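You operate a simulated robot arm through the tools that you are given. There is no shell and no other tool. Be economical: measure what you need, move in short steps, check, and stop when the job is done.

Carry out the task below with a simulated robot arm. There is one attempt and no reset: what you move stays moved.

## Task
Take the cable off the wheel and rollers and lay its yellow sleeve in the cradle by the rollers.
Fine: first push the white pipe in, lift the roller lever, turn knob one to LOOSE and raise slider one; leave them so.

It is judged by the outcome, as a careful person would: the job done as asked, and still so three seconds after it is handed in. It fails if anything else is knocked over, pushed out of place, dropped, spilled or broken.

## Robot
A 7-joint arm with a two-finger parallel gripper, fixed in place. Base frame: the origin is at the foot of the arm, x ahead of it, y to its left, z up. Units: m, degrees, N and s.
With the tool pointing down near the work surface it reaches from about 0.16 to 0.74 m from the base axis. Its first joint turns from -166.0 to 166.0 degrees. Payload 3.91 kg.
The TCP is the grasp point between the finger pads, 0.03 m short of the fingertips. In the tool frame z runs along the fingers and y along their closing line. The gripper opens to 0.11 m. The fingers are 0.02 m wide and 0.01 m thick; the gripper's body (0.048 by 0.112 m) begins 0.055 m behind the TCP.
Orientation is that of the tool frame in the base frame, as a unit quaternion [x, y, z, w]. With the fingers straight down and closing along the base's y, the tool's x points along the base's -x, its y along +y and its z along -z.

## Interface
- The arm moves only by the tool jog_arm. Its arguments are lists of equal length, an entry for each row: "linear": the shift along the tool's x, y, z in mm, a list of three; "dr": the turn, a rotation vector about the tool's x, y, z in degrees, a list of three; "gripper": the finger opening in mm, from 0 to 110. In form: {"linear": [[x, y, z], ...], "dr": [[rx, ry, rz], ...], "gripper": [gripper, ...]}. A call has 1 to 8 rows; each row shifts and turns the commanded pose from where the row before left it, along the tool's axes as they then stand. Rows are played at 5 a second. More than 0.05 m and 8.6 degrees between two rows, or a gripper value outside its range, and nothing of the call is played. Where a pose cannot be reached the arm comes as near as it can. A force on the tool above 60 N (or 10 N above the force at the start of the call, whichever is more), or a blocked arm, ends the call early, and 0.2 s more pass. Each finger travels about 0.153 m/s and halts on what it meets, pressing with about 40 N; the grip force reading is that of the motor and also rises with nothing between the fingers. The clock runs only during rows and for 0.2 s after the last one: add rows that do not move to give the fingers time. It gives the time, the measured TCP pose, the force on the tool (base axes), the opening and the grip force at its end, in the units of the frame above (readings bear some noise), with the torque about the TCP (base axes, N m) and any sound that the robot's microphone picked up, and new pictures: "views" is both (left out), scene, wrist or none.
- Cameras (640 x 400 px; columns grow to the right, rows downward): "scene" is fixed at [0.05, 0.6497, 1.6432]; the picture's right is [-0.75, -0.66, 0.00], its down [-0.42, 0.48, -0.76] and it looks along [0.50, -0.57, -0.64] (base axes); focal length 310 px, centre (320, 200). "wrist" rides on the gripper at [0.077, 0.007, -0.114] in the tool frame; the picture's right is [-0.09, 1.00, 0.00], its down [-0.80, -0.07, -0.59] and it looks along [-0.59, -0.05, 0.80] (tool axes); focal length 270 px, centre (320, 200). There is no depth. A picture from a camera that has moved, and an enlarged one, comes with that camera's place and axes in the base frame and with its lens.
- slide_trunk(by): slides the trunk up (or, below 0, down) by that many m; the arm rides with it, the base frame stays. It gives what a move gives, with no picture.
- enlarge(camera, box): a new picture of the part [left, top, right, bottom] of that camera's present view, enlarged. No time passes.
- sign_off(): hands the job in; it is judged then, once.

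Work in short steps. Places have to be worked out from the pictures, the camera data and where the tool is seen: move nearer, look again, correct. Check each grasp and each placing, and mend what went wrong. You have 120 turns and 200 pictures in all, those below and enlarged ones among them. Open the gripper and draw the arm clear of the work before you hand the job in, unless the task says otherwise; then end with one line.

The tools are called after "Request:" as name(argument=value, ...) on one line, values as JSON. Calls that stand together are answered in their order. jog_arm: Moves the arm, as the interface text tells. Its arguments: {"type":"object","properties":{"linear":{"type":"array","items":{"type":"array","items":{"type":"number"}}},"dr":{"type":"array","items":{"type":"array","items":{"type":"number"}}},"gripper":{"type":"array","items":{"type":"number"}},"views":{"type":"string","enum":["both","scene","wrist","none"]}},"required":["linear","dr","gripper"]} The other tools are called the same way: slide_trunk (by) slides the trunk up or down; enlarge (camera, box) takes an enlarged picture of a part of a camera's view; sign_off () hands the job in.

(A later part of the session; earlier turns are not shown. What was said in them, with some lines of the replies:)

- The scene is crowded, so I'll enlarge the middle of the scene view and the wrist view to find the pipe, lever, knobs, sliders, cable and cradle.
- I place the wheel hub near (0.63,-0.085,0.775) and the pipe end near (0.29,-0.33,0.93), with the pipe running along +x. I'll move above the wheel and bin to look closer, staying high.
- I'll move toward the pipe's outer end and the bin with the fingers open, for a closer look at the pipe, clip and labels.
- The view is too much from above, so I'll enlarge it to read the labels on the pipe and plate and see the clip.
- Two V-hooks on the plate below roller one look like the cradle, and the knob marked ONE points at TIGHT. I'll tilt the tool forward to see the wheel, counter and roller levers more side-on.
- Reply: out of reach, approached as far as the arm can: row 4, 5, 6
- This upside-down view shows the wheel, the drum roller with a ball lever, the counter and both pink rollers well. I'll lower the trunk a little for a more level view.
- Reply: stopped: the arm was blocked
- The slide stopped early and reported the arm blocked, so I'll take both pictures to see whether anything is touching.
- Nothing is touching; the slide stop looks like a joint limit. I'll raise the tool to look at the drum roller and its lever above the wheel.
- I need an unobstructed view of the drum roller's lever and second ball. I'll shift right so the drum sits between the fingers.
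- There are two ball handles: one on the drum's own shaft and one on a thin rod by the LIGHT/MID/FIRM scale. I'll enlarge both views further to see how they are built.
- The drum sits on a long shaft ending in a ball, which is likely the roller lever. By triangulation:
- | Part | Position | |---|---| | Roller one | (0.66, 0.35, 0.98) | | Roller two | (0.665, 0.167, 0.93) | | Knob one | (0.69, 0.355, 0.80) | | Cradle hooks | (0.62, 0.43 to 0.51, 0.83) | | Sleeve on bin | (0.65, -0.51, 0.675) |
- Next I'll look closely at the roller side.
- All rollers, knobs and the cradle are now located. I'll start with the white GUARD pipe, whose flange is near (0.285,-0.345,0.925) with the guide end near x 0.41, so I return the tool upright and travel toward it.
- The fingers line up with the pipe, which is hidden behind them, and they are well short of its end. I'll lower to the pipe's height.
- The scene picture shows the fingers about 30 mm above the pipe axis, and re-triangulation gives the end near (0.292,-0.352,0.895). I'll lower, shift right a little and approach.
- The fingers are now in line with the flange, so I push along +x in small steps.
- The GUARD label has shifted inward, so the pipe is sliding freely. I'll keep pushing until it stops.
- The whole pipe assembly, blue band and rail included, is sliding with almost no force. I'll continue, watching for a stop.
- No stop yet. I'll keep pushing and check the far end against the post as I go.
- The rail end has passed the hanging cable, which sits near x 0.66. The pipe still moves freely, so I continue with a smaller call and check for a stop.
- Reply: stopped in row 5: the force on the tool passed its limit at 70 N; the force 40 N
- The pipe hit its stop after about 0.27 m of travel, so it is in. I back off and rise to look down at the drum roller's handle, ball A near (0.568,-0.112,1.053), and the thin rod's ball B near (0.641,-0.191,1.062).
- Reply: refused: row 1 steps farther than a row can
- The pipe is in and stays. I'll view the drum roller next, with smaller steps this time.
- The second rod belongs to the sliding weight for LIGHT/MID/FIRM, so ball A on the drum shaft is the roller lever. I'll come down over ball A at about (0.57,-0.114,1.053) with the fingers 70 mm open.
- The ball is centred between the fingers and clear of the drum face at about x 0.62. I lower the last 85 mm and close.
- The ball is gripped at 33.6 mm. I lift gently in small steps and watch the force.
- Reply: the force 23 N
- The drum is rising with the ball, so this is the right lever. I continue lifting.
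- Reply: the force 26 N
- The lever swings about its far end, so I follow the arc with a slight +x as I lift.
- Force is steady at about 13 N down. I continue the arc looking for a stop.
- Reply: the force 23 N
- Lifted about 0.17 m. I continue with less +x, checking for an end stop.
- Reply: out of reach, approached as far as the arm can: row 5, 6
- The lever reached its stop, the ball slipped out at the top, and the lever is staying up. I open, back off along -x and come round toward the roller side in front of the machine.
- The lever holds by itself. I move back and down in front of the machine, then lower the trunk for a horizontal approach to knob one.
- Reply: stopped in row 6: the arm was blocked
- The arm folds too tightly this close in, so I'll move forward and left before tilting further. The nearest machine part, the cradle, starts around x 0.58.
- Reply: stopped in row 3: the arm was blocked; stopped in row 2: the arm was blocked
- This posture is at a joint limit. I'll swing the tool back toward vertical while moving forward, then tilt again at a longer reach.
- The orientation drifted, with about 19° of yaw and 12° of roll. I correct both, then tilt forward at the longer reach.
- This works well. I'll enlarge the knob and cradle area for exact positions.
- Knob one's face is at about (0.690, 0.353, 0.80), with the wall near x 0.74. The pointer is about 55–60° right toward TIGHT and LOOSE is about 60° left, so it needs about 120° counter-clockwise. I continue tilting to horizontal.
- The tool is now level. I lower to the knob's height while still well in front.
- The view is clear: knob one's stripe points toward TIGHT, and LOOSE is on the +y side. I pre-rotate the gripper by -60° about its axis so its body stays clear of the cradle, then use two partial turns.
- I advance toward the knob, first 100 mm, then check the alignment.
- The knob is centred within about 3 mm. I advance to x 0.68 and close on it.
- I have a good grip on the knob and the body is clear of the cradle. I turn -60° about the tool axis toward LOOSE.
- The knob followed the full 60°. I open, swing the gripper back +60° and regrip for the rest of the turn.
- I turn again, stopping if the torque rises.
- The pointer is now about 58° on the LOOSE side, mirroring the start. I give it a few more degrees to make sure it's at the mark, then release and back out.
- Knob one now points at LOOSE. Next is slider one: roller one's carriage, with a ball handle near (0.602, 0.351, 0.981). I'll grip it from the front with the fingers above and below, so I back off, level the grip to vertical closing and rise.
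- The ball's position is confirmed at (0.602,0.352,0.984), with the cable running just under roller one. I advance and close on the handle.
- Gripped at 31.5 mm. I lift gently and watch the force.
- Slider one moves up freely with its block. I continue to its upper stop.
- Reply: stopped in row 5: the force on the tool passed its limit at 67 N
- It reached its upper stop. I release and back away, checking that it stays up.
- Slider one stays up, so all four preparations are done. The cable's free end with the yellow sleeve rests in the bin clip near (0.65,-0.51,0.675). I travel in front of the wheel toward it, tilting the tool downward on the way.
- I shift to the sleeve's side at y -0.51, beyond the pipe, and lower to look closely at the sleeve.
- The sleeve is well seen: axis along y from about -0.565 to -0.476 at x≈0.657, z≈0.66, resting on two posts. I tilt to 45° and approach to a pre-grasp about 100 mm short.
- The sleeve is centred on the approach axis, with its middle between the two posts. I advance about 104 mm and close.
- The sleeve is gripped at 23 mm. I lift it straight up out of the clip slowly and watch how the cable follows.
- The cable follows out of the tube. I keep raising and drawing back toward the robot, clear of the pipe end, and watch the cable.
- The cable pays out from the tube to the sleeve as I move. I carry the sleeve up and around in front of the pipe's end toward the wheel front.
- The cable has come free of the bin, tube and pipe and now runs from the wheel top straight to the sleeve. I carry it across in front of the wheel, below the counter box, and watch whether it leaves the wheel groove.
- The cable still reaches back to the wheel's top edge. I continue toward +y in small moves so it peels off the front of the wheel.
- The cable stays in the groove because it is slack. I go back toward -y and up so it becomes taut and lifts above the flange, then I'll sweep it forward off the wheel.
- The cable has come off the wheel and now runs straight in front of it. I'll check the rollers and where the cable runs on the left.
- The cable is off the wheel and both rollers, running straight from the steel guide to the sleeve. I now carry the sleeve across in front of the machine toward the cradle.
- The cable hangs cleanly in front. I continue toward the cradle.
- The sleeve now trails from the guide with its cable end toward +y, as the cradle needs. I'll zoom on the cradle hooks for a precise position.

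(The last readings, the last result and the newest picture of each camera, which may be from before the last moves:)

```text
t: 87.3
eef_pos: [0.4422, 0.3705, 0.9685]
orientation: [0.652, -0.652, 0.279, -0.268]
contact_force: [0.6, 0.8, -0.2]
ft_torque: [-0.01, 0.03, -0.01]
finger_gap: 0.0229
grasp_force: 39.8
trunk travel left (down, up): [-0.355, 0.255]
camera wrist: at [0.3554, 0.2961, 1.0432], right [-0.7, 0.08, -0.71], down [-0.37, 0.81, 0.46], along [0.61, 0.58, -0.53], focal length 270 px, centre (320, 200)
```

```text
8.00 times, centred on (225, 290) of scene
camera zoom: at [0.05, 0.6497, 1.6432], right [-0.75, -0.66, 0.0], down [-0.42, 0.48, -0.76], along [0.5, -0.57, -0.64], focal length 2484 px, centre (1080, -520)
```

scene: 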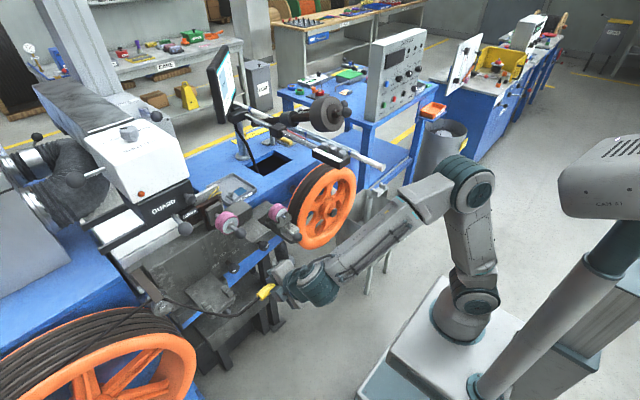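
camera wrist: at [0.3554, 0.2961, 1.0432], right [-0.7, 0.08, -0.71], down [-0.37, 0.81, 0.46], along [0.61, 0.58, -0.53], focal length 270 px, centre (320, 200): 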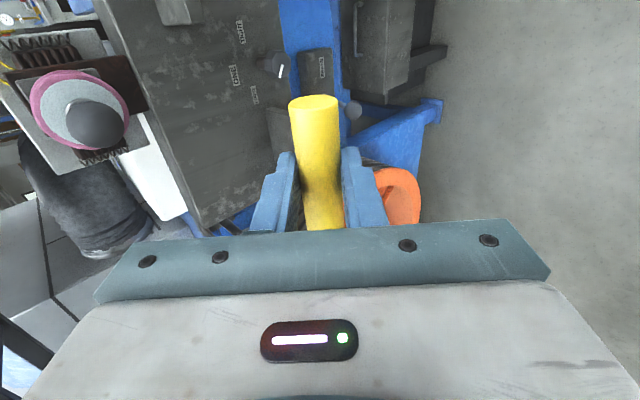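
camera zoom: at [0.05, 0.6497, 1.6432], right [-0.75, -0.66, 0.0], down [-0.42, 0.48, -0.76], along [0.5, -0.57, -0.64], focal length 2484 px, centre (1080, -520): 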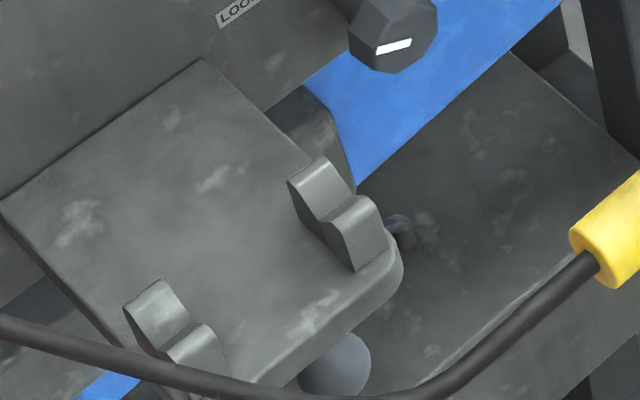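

The notches are at about (0.62, 0.43 / 0.50, 0.828), so the sleeve should seat at (0.62, 0.465, 0.843). I move to 50 mm above the seat.

Request:
jog_arm(linear=[[-19, -14, 32], [-19, -14, 32], [-19, -14, 32], [-19, -14, 32], [-19, -15, 33], [0, 0, 0]], dr=[[0, 0, 0], [0, 0, 0], [0, 0, 0], [0, 0, 0], [0, 0, 0], [0, 0, 0]], gripper=[10, 10, 10, 10, 10, 10], views="wrist")

Request:
enlarge(camera="scene", box=[170, 230, 270, 310])

Request:
enlarge(camera="wrist", box=[200, 60, 440, 230])

```text
t: 88.7
eef_pos: [0.6103, 0.4628, 0.9028]
orientation: [0.652, -0.652, 0.279, -0.268]
contact_force: [0.1, 0.9, -1.9]
ft_torque: [0.0, 0.02, 0.03]
finger_gap: 0.0225
grasp_force: 39.7
trunk travel left (down, up): [-0.355, 0.255]
camera wrist: at [0.5234, 0.3883, 0.9796], right [-0.7, 0.08, -0.71], down [-0.37, 0.81, 0.46], along [0.61, 0.58, -0.53], focal length 270 px, centre (320, 200)
```

wrist: 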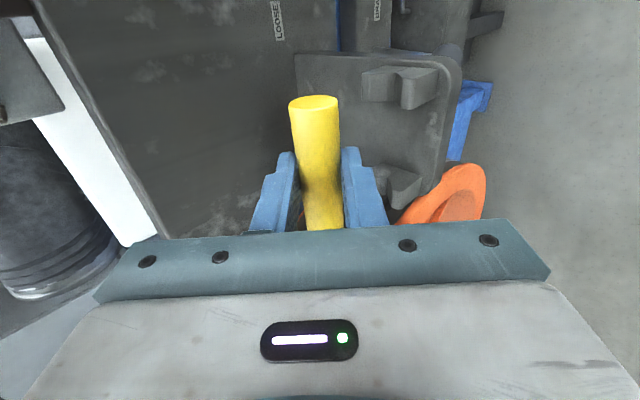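

```text
5.00 times, centred on (220, 270) of scene
camera zoom: at [0.05, 0.6497, 1.6432], right [-0.75, -0.66, 0.0], down [-0.42, 0.48, -0.76], along [0.5, -0.57, -0.64], focal length 1552 px, centre (820, -150)
```

zoom: 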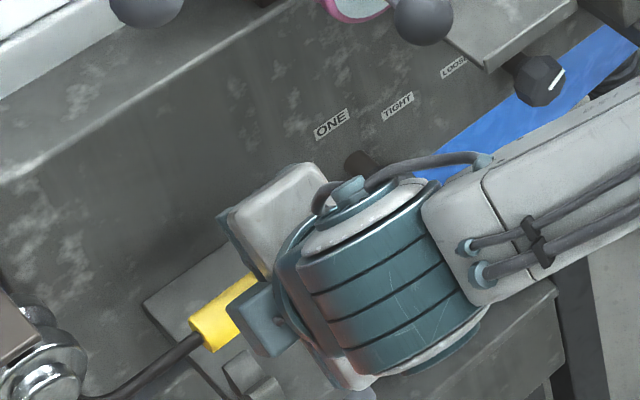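

```text
2.35 times, centred on (320, 145) of wrist
camera zoom: at [0.5234, 0.3883, 0.9796], right [-0.7, 0.08, -0.71], down [-0.37, 0.81, 0.46], along [0.61, 0.58, -0.53], focal length 636 px, centre (320, 329)
```

zoom: 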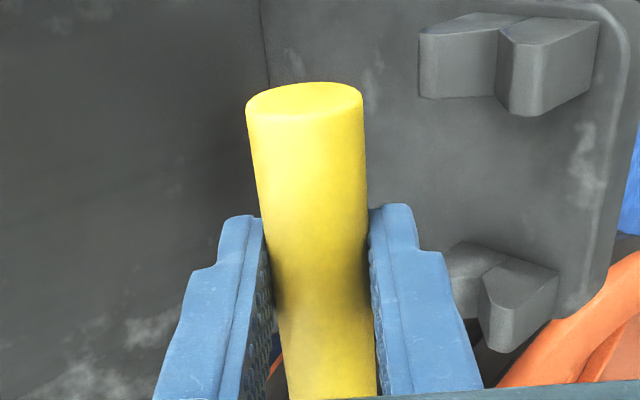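

The notches now triangulate to x≈0.616, y 0.426 and 0.495, while the sleeve is at x 0.6235. I shift 6 mm back and lower 35 mm, then check.

Request:
jog_arm(linear=[[0, 4, -4], [0, 12, 12], [0, 13, 12], [0, 0, 0]], dr=[[0, 0, 0], [0, 0, 0], [0, 0, 0], [0, 0, 0]], gripper=[10, 10, 10, 10], views="wrist")

Request:
enlarge(camera="wrist", box=[200, 60, 440, 230])

```text
t: 89.7
eef_pos: [0.6024, 0.4633, 0.8696]
orientation: [-0.651, 0.652, -0.279, 0.269]
contact_force: [0.0, 0.3, -0.3]
ft_torque: [-0.01, 0.02, -0.02]
finger_gap: 0.0225
grasp_force: 40.0
trunk travel left (down, up): [-0.355, 0.255]
camera wrist: at [0.5159, 0.388, 0.9448], right [-0.7, 0.08, -0.71], down [-0.37, 0.81, 0.46], along [0.61, 0.58, -0.53], focal length 270 px, centre (320, 200)
```

wrist: 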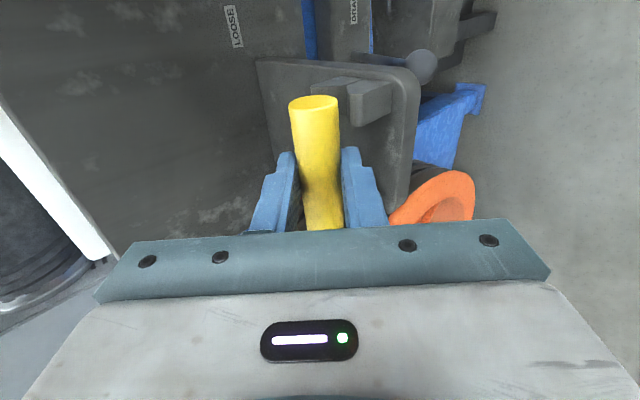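

```text
2.35 times, centred on (320, 145) of wrist
camera zoom: at [0.5159, 0.388, 0.9448], right [-0.7, 0.08, -0.71], down [-0.37, 0.81, 0.46], along [0.61, 0.58, -0.53], focal length 636 px, centre (320, 329)
```

zoom: 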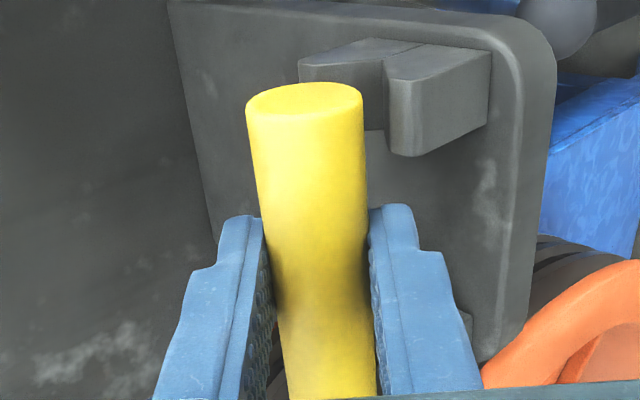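

The sleeve is almost over the notch. I shift 2 mm back and lower in 3 mm steps, watching for contact force.

Request:
jog_arm(linear=[[0, 1.4, -1.4], [0, 2.1, 2.1], [0, 2.1, 2.1], [0, 0, 0]], dr=[[0, 0, 0], [0, 0, 0], [0, 0, 0], [0, 0, 0]], gripper=[10, 10, 10, 10], views="none")

Request:
enlarge(camera="wrist", box=[240, 60, 400, 170])

```text
t: 90.7
eef_pos: [0.6016, 0.4618, 0.8652]
orientation: [-0.651, 0.653, -0.279, 0.269]
contact_force: [1.6, 1.3, 2.6]
ft_torque: [0.15, -0.05, -0.08]
finger_gap: 0.0224
grasp_force: 39.7
trunk travel left (down, up): [-0.355, 0.255]
```

```text
3.64 times, centred on (320, 115) of wrist
camera zoom: at [0.5138, 0.3873, 0.9396], right [-0.7, 0.08, -0.71], down [-0.37, 0.81, 0.46], along [0.61, 0.58, -0.53], focal length 983 px, centre (320, 509)
```

zoom: 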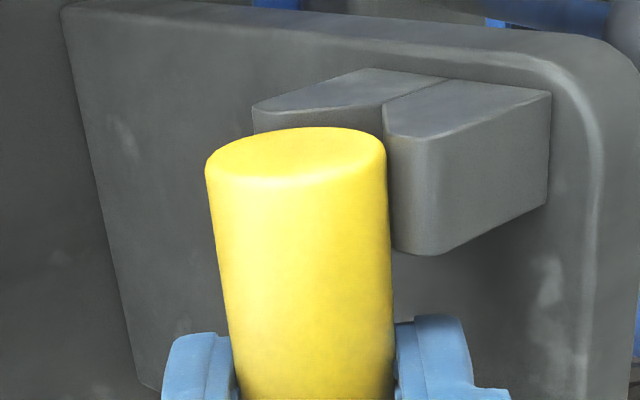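

Light contact has begun, with a small +x push from the rear prong. I nudge 3 mm toward +x and lower further.

Request:
jog_arm(linear=[[0, -2.1, 2.1], [0, 2.1, 2.1], [0, 2.1, 2.1], [0, 0, 0]], dr=[[0, 0, 0], [0, 0, 0], [0, 0, 0], [0, 0, 0]], gripper=[10, 10, 10, 10], views="none")

Request:
enlarge(camera="wrist", box=[240, 60, 400, 170])

```text
t: 91.7
eef_pos: [0.6029, 0.4623, 0.8621]
orientation: [-0.651, 0.652, -0.278, 0.272]
contact_force: [1.3, 1.0, 17.5]
ft_torque: [-0.15, -0.31, -0.37]
finger_gap: 0.0228
grasp_force: 39.8
trunk travel left (down, up): [-0.355, 0.255]
```

```text
3.64 times, centred on (320, 115) of wrist
camera zoom: at [0.516, 0.3866, 0.9362], right [-0.69, 0.09, -0.71], down [-0.37, 0.81, 0.46], along [0.62, 0.58, -0.53], focal length 983 px, centre (320, 509)
```

zoom: 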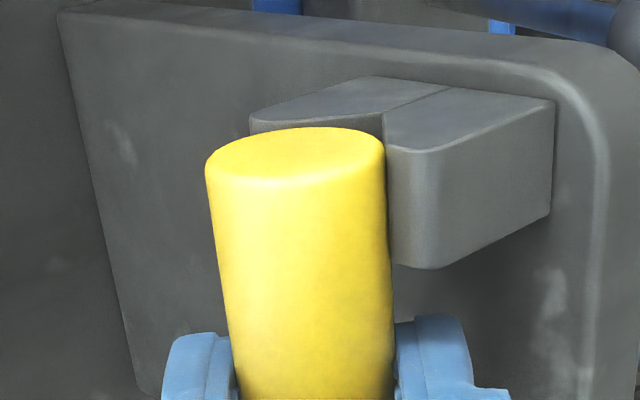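

The force is now straight up with no sideways part, so the sleeve is seated in the V. I ease the load slightly and open the fingers.

Request:
jog_arm(linear=[[0, -2, -2], [0, 0, 0], [0, 0, 0], [0, 0, 0]], dr=[[0, 0, 0], [0, 0, 0], [0, 0, 0], [0, 0, 0]], gripper=[10, 30, 45, 45], views="wrist")

Request:
enlarge(camera="wrist", box=[200, 60, 440, 230])

```text
t: 92.7
eef_pos: [0.6044, 0.4609, 0.8601]
orientation: [-0.652, 0.652, -0.28, 0.268]
contact_force: [4.7, 0.1, 4.2]
ft_torque: [0.01, -0.19, -0.03]
finger_gap: 0.0421
grasp_force: 0.0
trunk travel left (down, up): [-0.355, 0.255]
camera wrist: at [0.5172, 0.3862, 0.936], right [-0.7, 0.08, -0.71], down [-0.37, 0.81, 0.46], along [0.61, 0.58, -0.53], focal length 270 px, centre (320, 200)
```

wrist: 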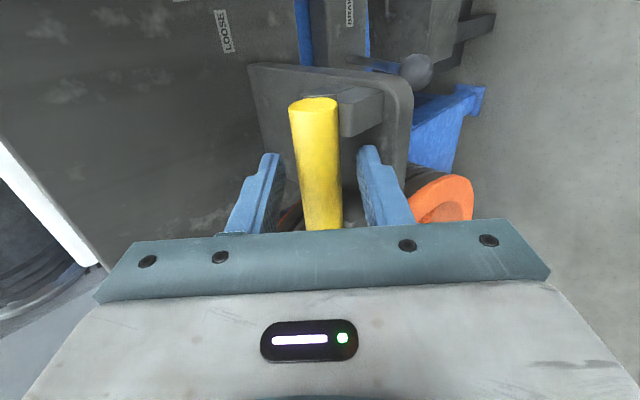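

```text
2.35 times, centred on (320, 145) of wrist
camera zoom: at [0.5172, 0.3862, 0.936], right [-0.7, 0.08, -0.71], down [-0.37, 0.81, 0.46], along [0.61, 0.58, -0.53], focal length 636 px, centre (320, 329)
```

zoom: 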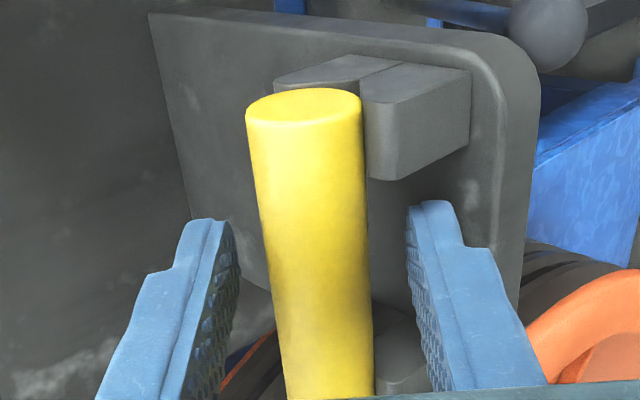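

The sleeve rests on its own in the hooks. I withdraw straight back along the tool axis.

Request:
jog_arm(linear=[[0, -1, -8], [0, 0, -20], [0, 0, -30], [0, 0, -40], [0, 0, -45], [0, 0, 0]], dr=[[0, 0, 0], [0, 0, 0], [0, 0, 0], [0, 0, 0], [0, 0, 0], [0, 0, 0]], gripper=[45, 50, 50, 60, 60, 60])

Request:
enlarge(camera="wrist", box=[200, 0, 480, 200])

Request:
enlarge(camera="scene", box=[130, 200, 290, 330])

```text
t: 94.1
eef_pos: [0.503, 0.4641, 0.9611]
orientation: [-0.652, 0.652, -0.278, 0.269]
contact_force: [0.0, 0.0, 0.7]
ft_torque: [0.02, 0.03, 0.01]
finger_gap: 0.0597
grasp_force: 0.1
trunk travel left (down, up): [-0.355, 0.255]
camera wrist: at [0.415, 0.3894, 1.0378], right [-0.7, 0.08, -0.71], down [-0.37, 0.81, 0.46], along [0.61, 0.58, -0.53], focal length 270 px, centre (320, 200)
```

scene: 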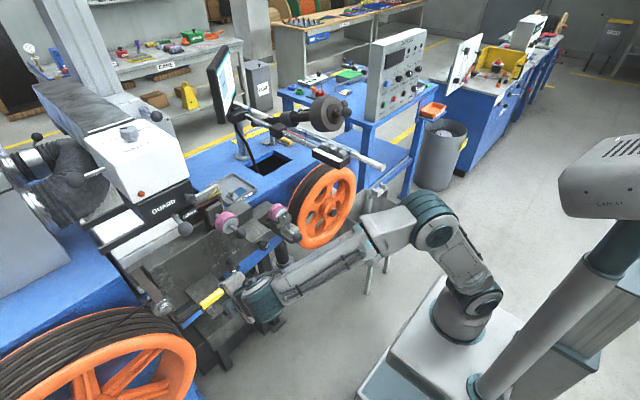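
wrist: 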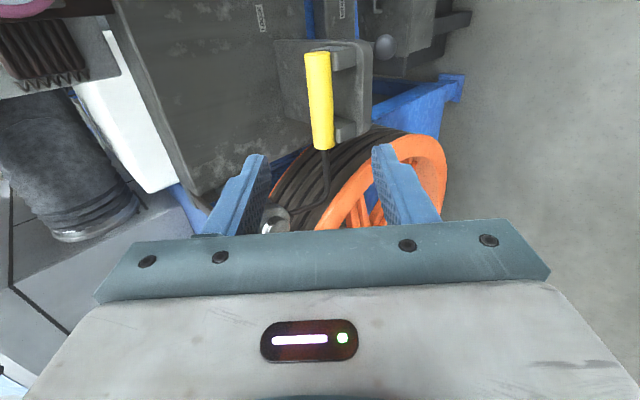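

```text
2.00 times, centred on (340, 100) of wrist
camera zoom: at [0.415, 0.3894, 1.0378], right [-0.7, 0.08, -0.71], down [-0.37, 0.81, 0.46], along [0.61, 0.58, -0.53], focal length 541 px, centre (280, 400)
```

zoom: 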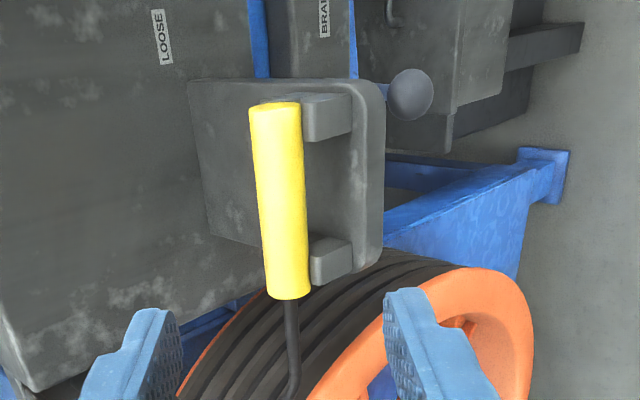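

```text
3.08 times, centred on (210, 265) of scene
camera zoom: at [0.05, 0.6497, 1.6432], right [-0.75, -0.66, 0.0], down [-0.42, 0.48, -0.76], along [0.5, -0.57, -0.64], focal length 955 px, centre (658, 0)
```

zoom: 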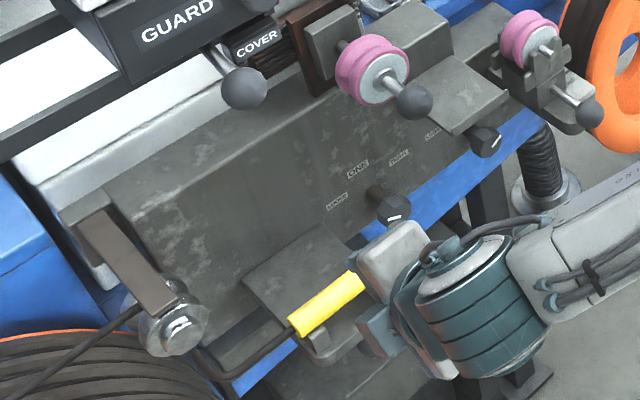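

The sleeve lies across both hooks with the cable slack. I draw the arm well clear to the right and back, and check everything.

Request:
jog_arm(linear=[[0, 0, -40], [20, 0, -40], [40, 0, -20], [45, 0, 0], [45, 0, 0], [45, 0, 0], [45, 0, 0], [0, 0, 0]], dr=[[0, 0, 0], [0, 0, 0], [0, 0, 0], [0, 0, 0], [0, 0, 0], [0, 0, 0], [0, 0, 0], [0, 0, 0]], gripper=[80, 80, 80, 80, 80, 80, 80, 80], views="scene")

Request:
enlarge(camera="scene", box=[130, 200, 290, 330])

Request:
enlarge(camera="scene", box=[220, 80, 440, 240])

```text
t: 95.9
eef_pos: [0.4299, 0.2256, 1.0358]
orientation: [-0.652, 0.652, -0.278, 0.269]
contact_force: [1.0, 0.0, 0.3]
ft_torque: [-0.02, -0.01, 0.0]
finger_gap: 0.0798
grasp_force: 0.0
trunk travel left (down, up): [-0.355, 0.255]
```

scene: 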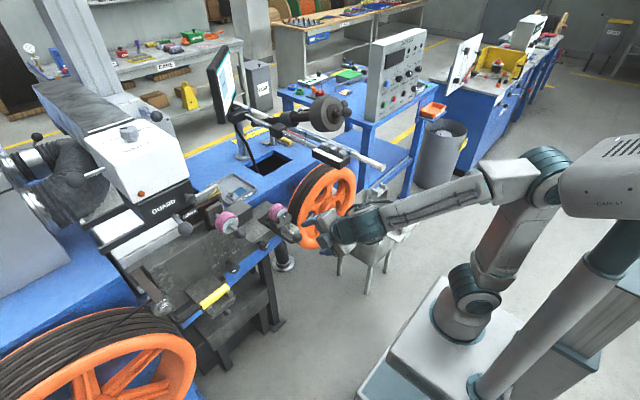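

```text
3.08 times, centred on (210, 265) of scene
camera zoom: at [0.05, 0.6497, 1.6432], right [-0.75, -0.66, 0.0], down [-0.42, 0.48, -0.76], along [0.5, -0.57, -0.64], focal length 955 px, centre (658, 0)
```

zoom: 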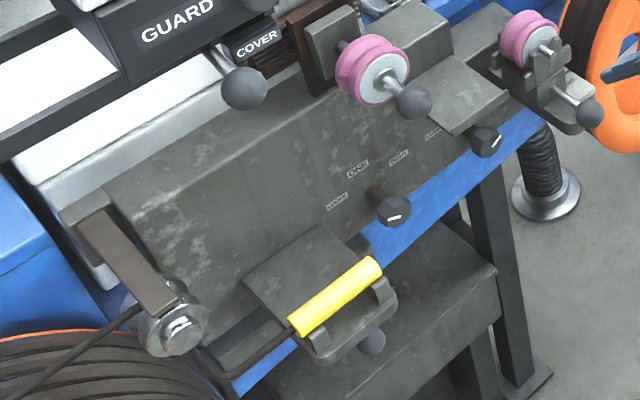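

```text
2.50 times, centred on (330, 160) of scene
camera zoom: at [0.05, 0.6497, 1.6432], right [-0.75, -0.66, 0.0], down [-0.42, 0.48, -0.76], along [0.5, -0.57, -0.64], focal length 776 px, centre (295, 300)
```

zoom: 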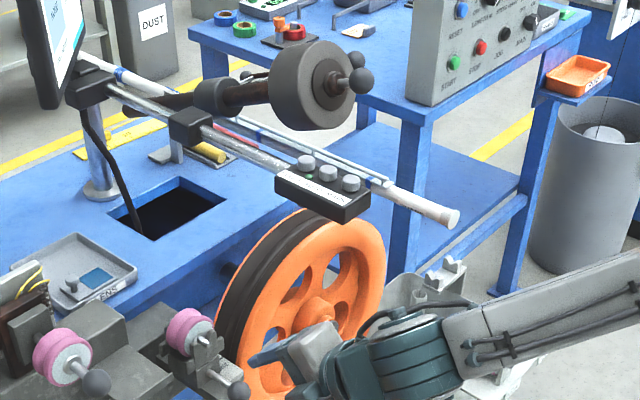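

Everything holds: the pipe is in, the roller lever is up, knob one is on LOOSE, slider one is up, the cable is off the wheel and rollers, and the sleeve lies in both hooks. The gripper is open and clear, so I hand the job in.

Request:
sign_off()

```text
The job is handed in.
```

The job is finished and handed in: the cable is off the wheel and rollers and its yellow sleeve lies in the cradle, with the white pipe in, the roller lever up, knob one on LOOSE and slider one raised.
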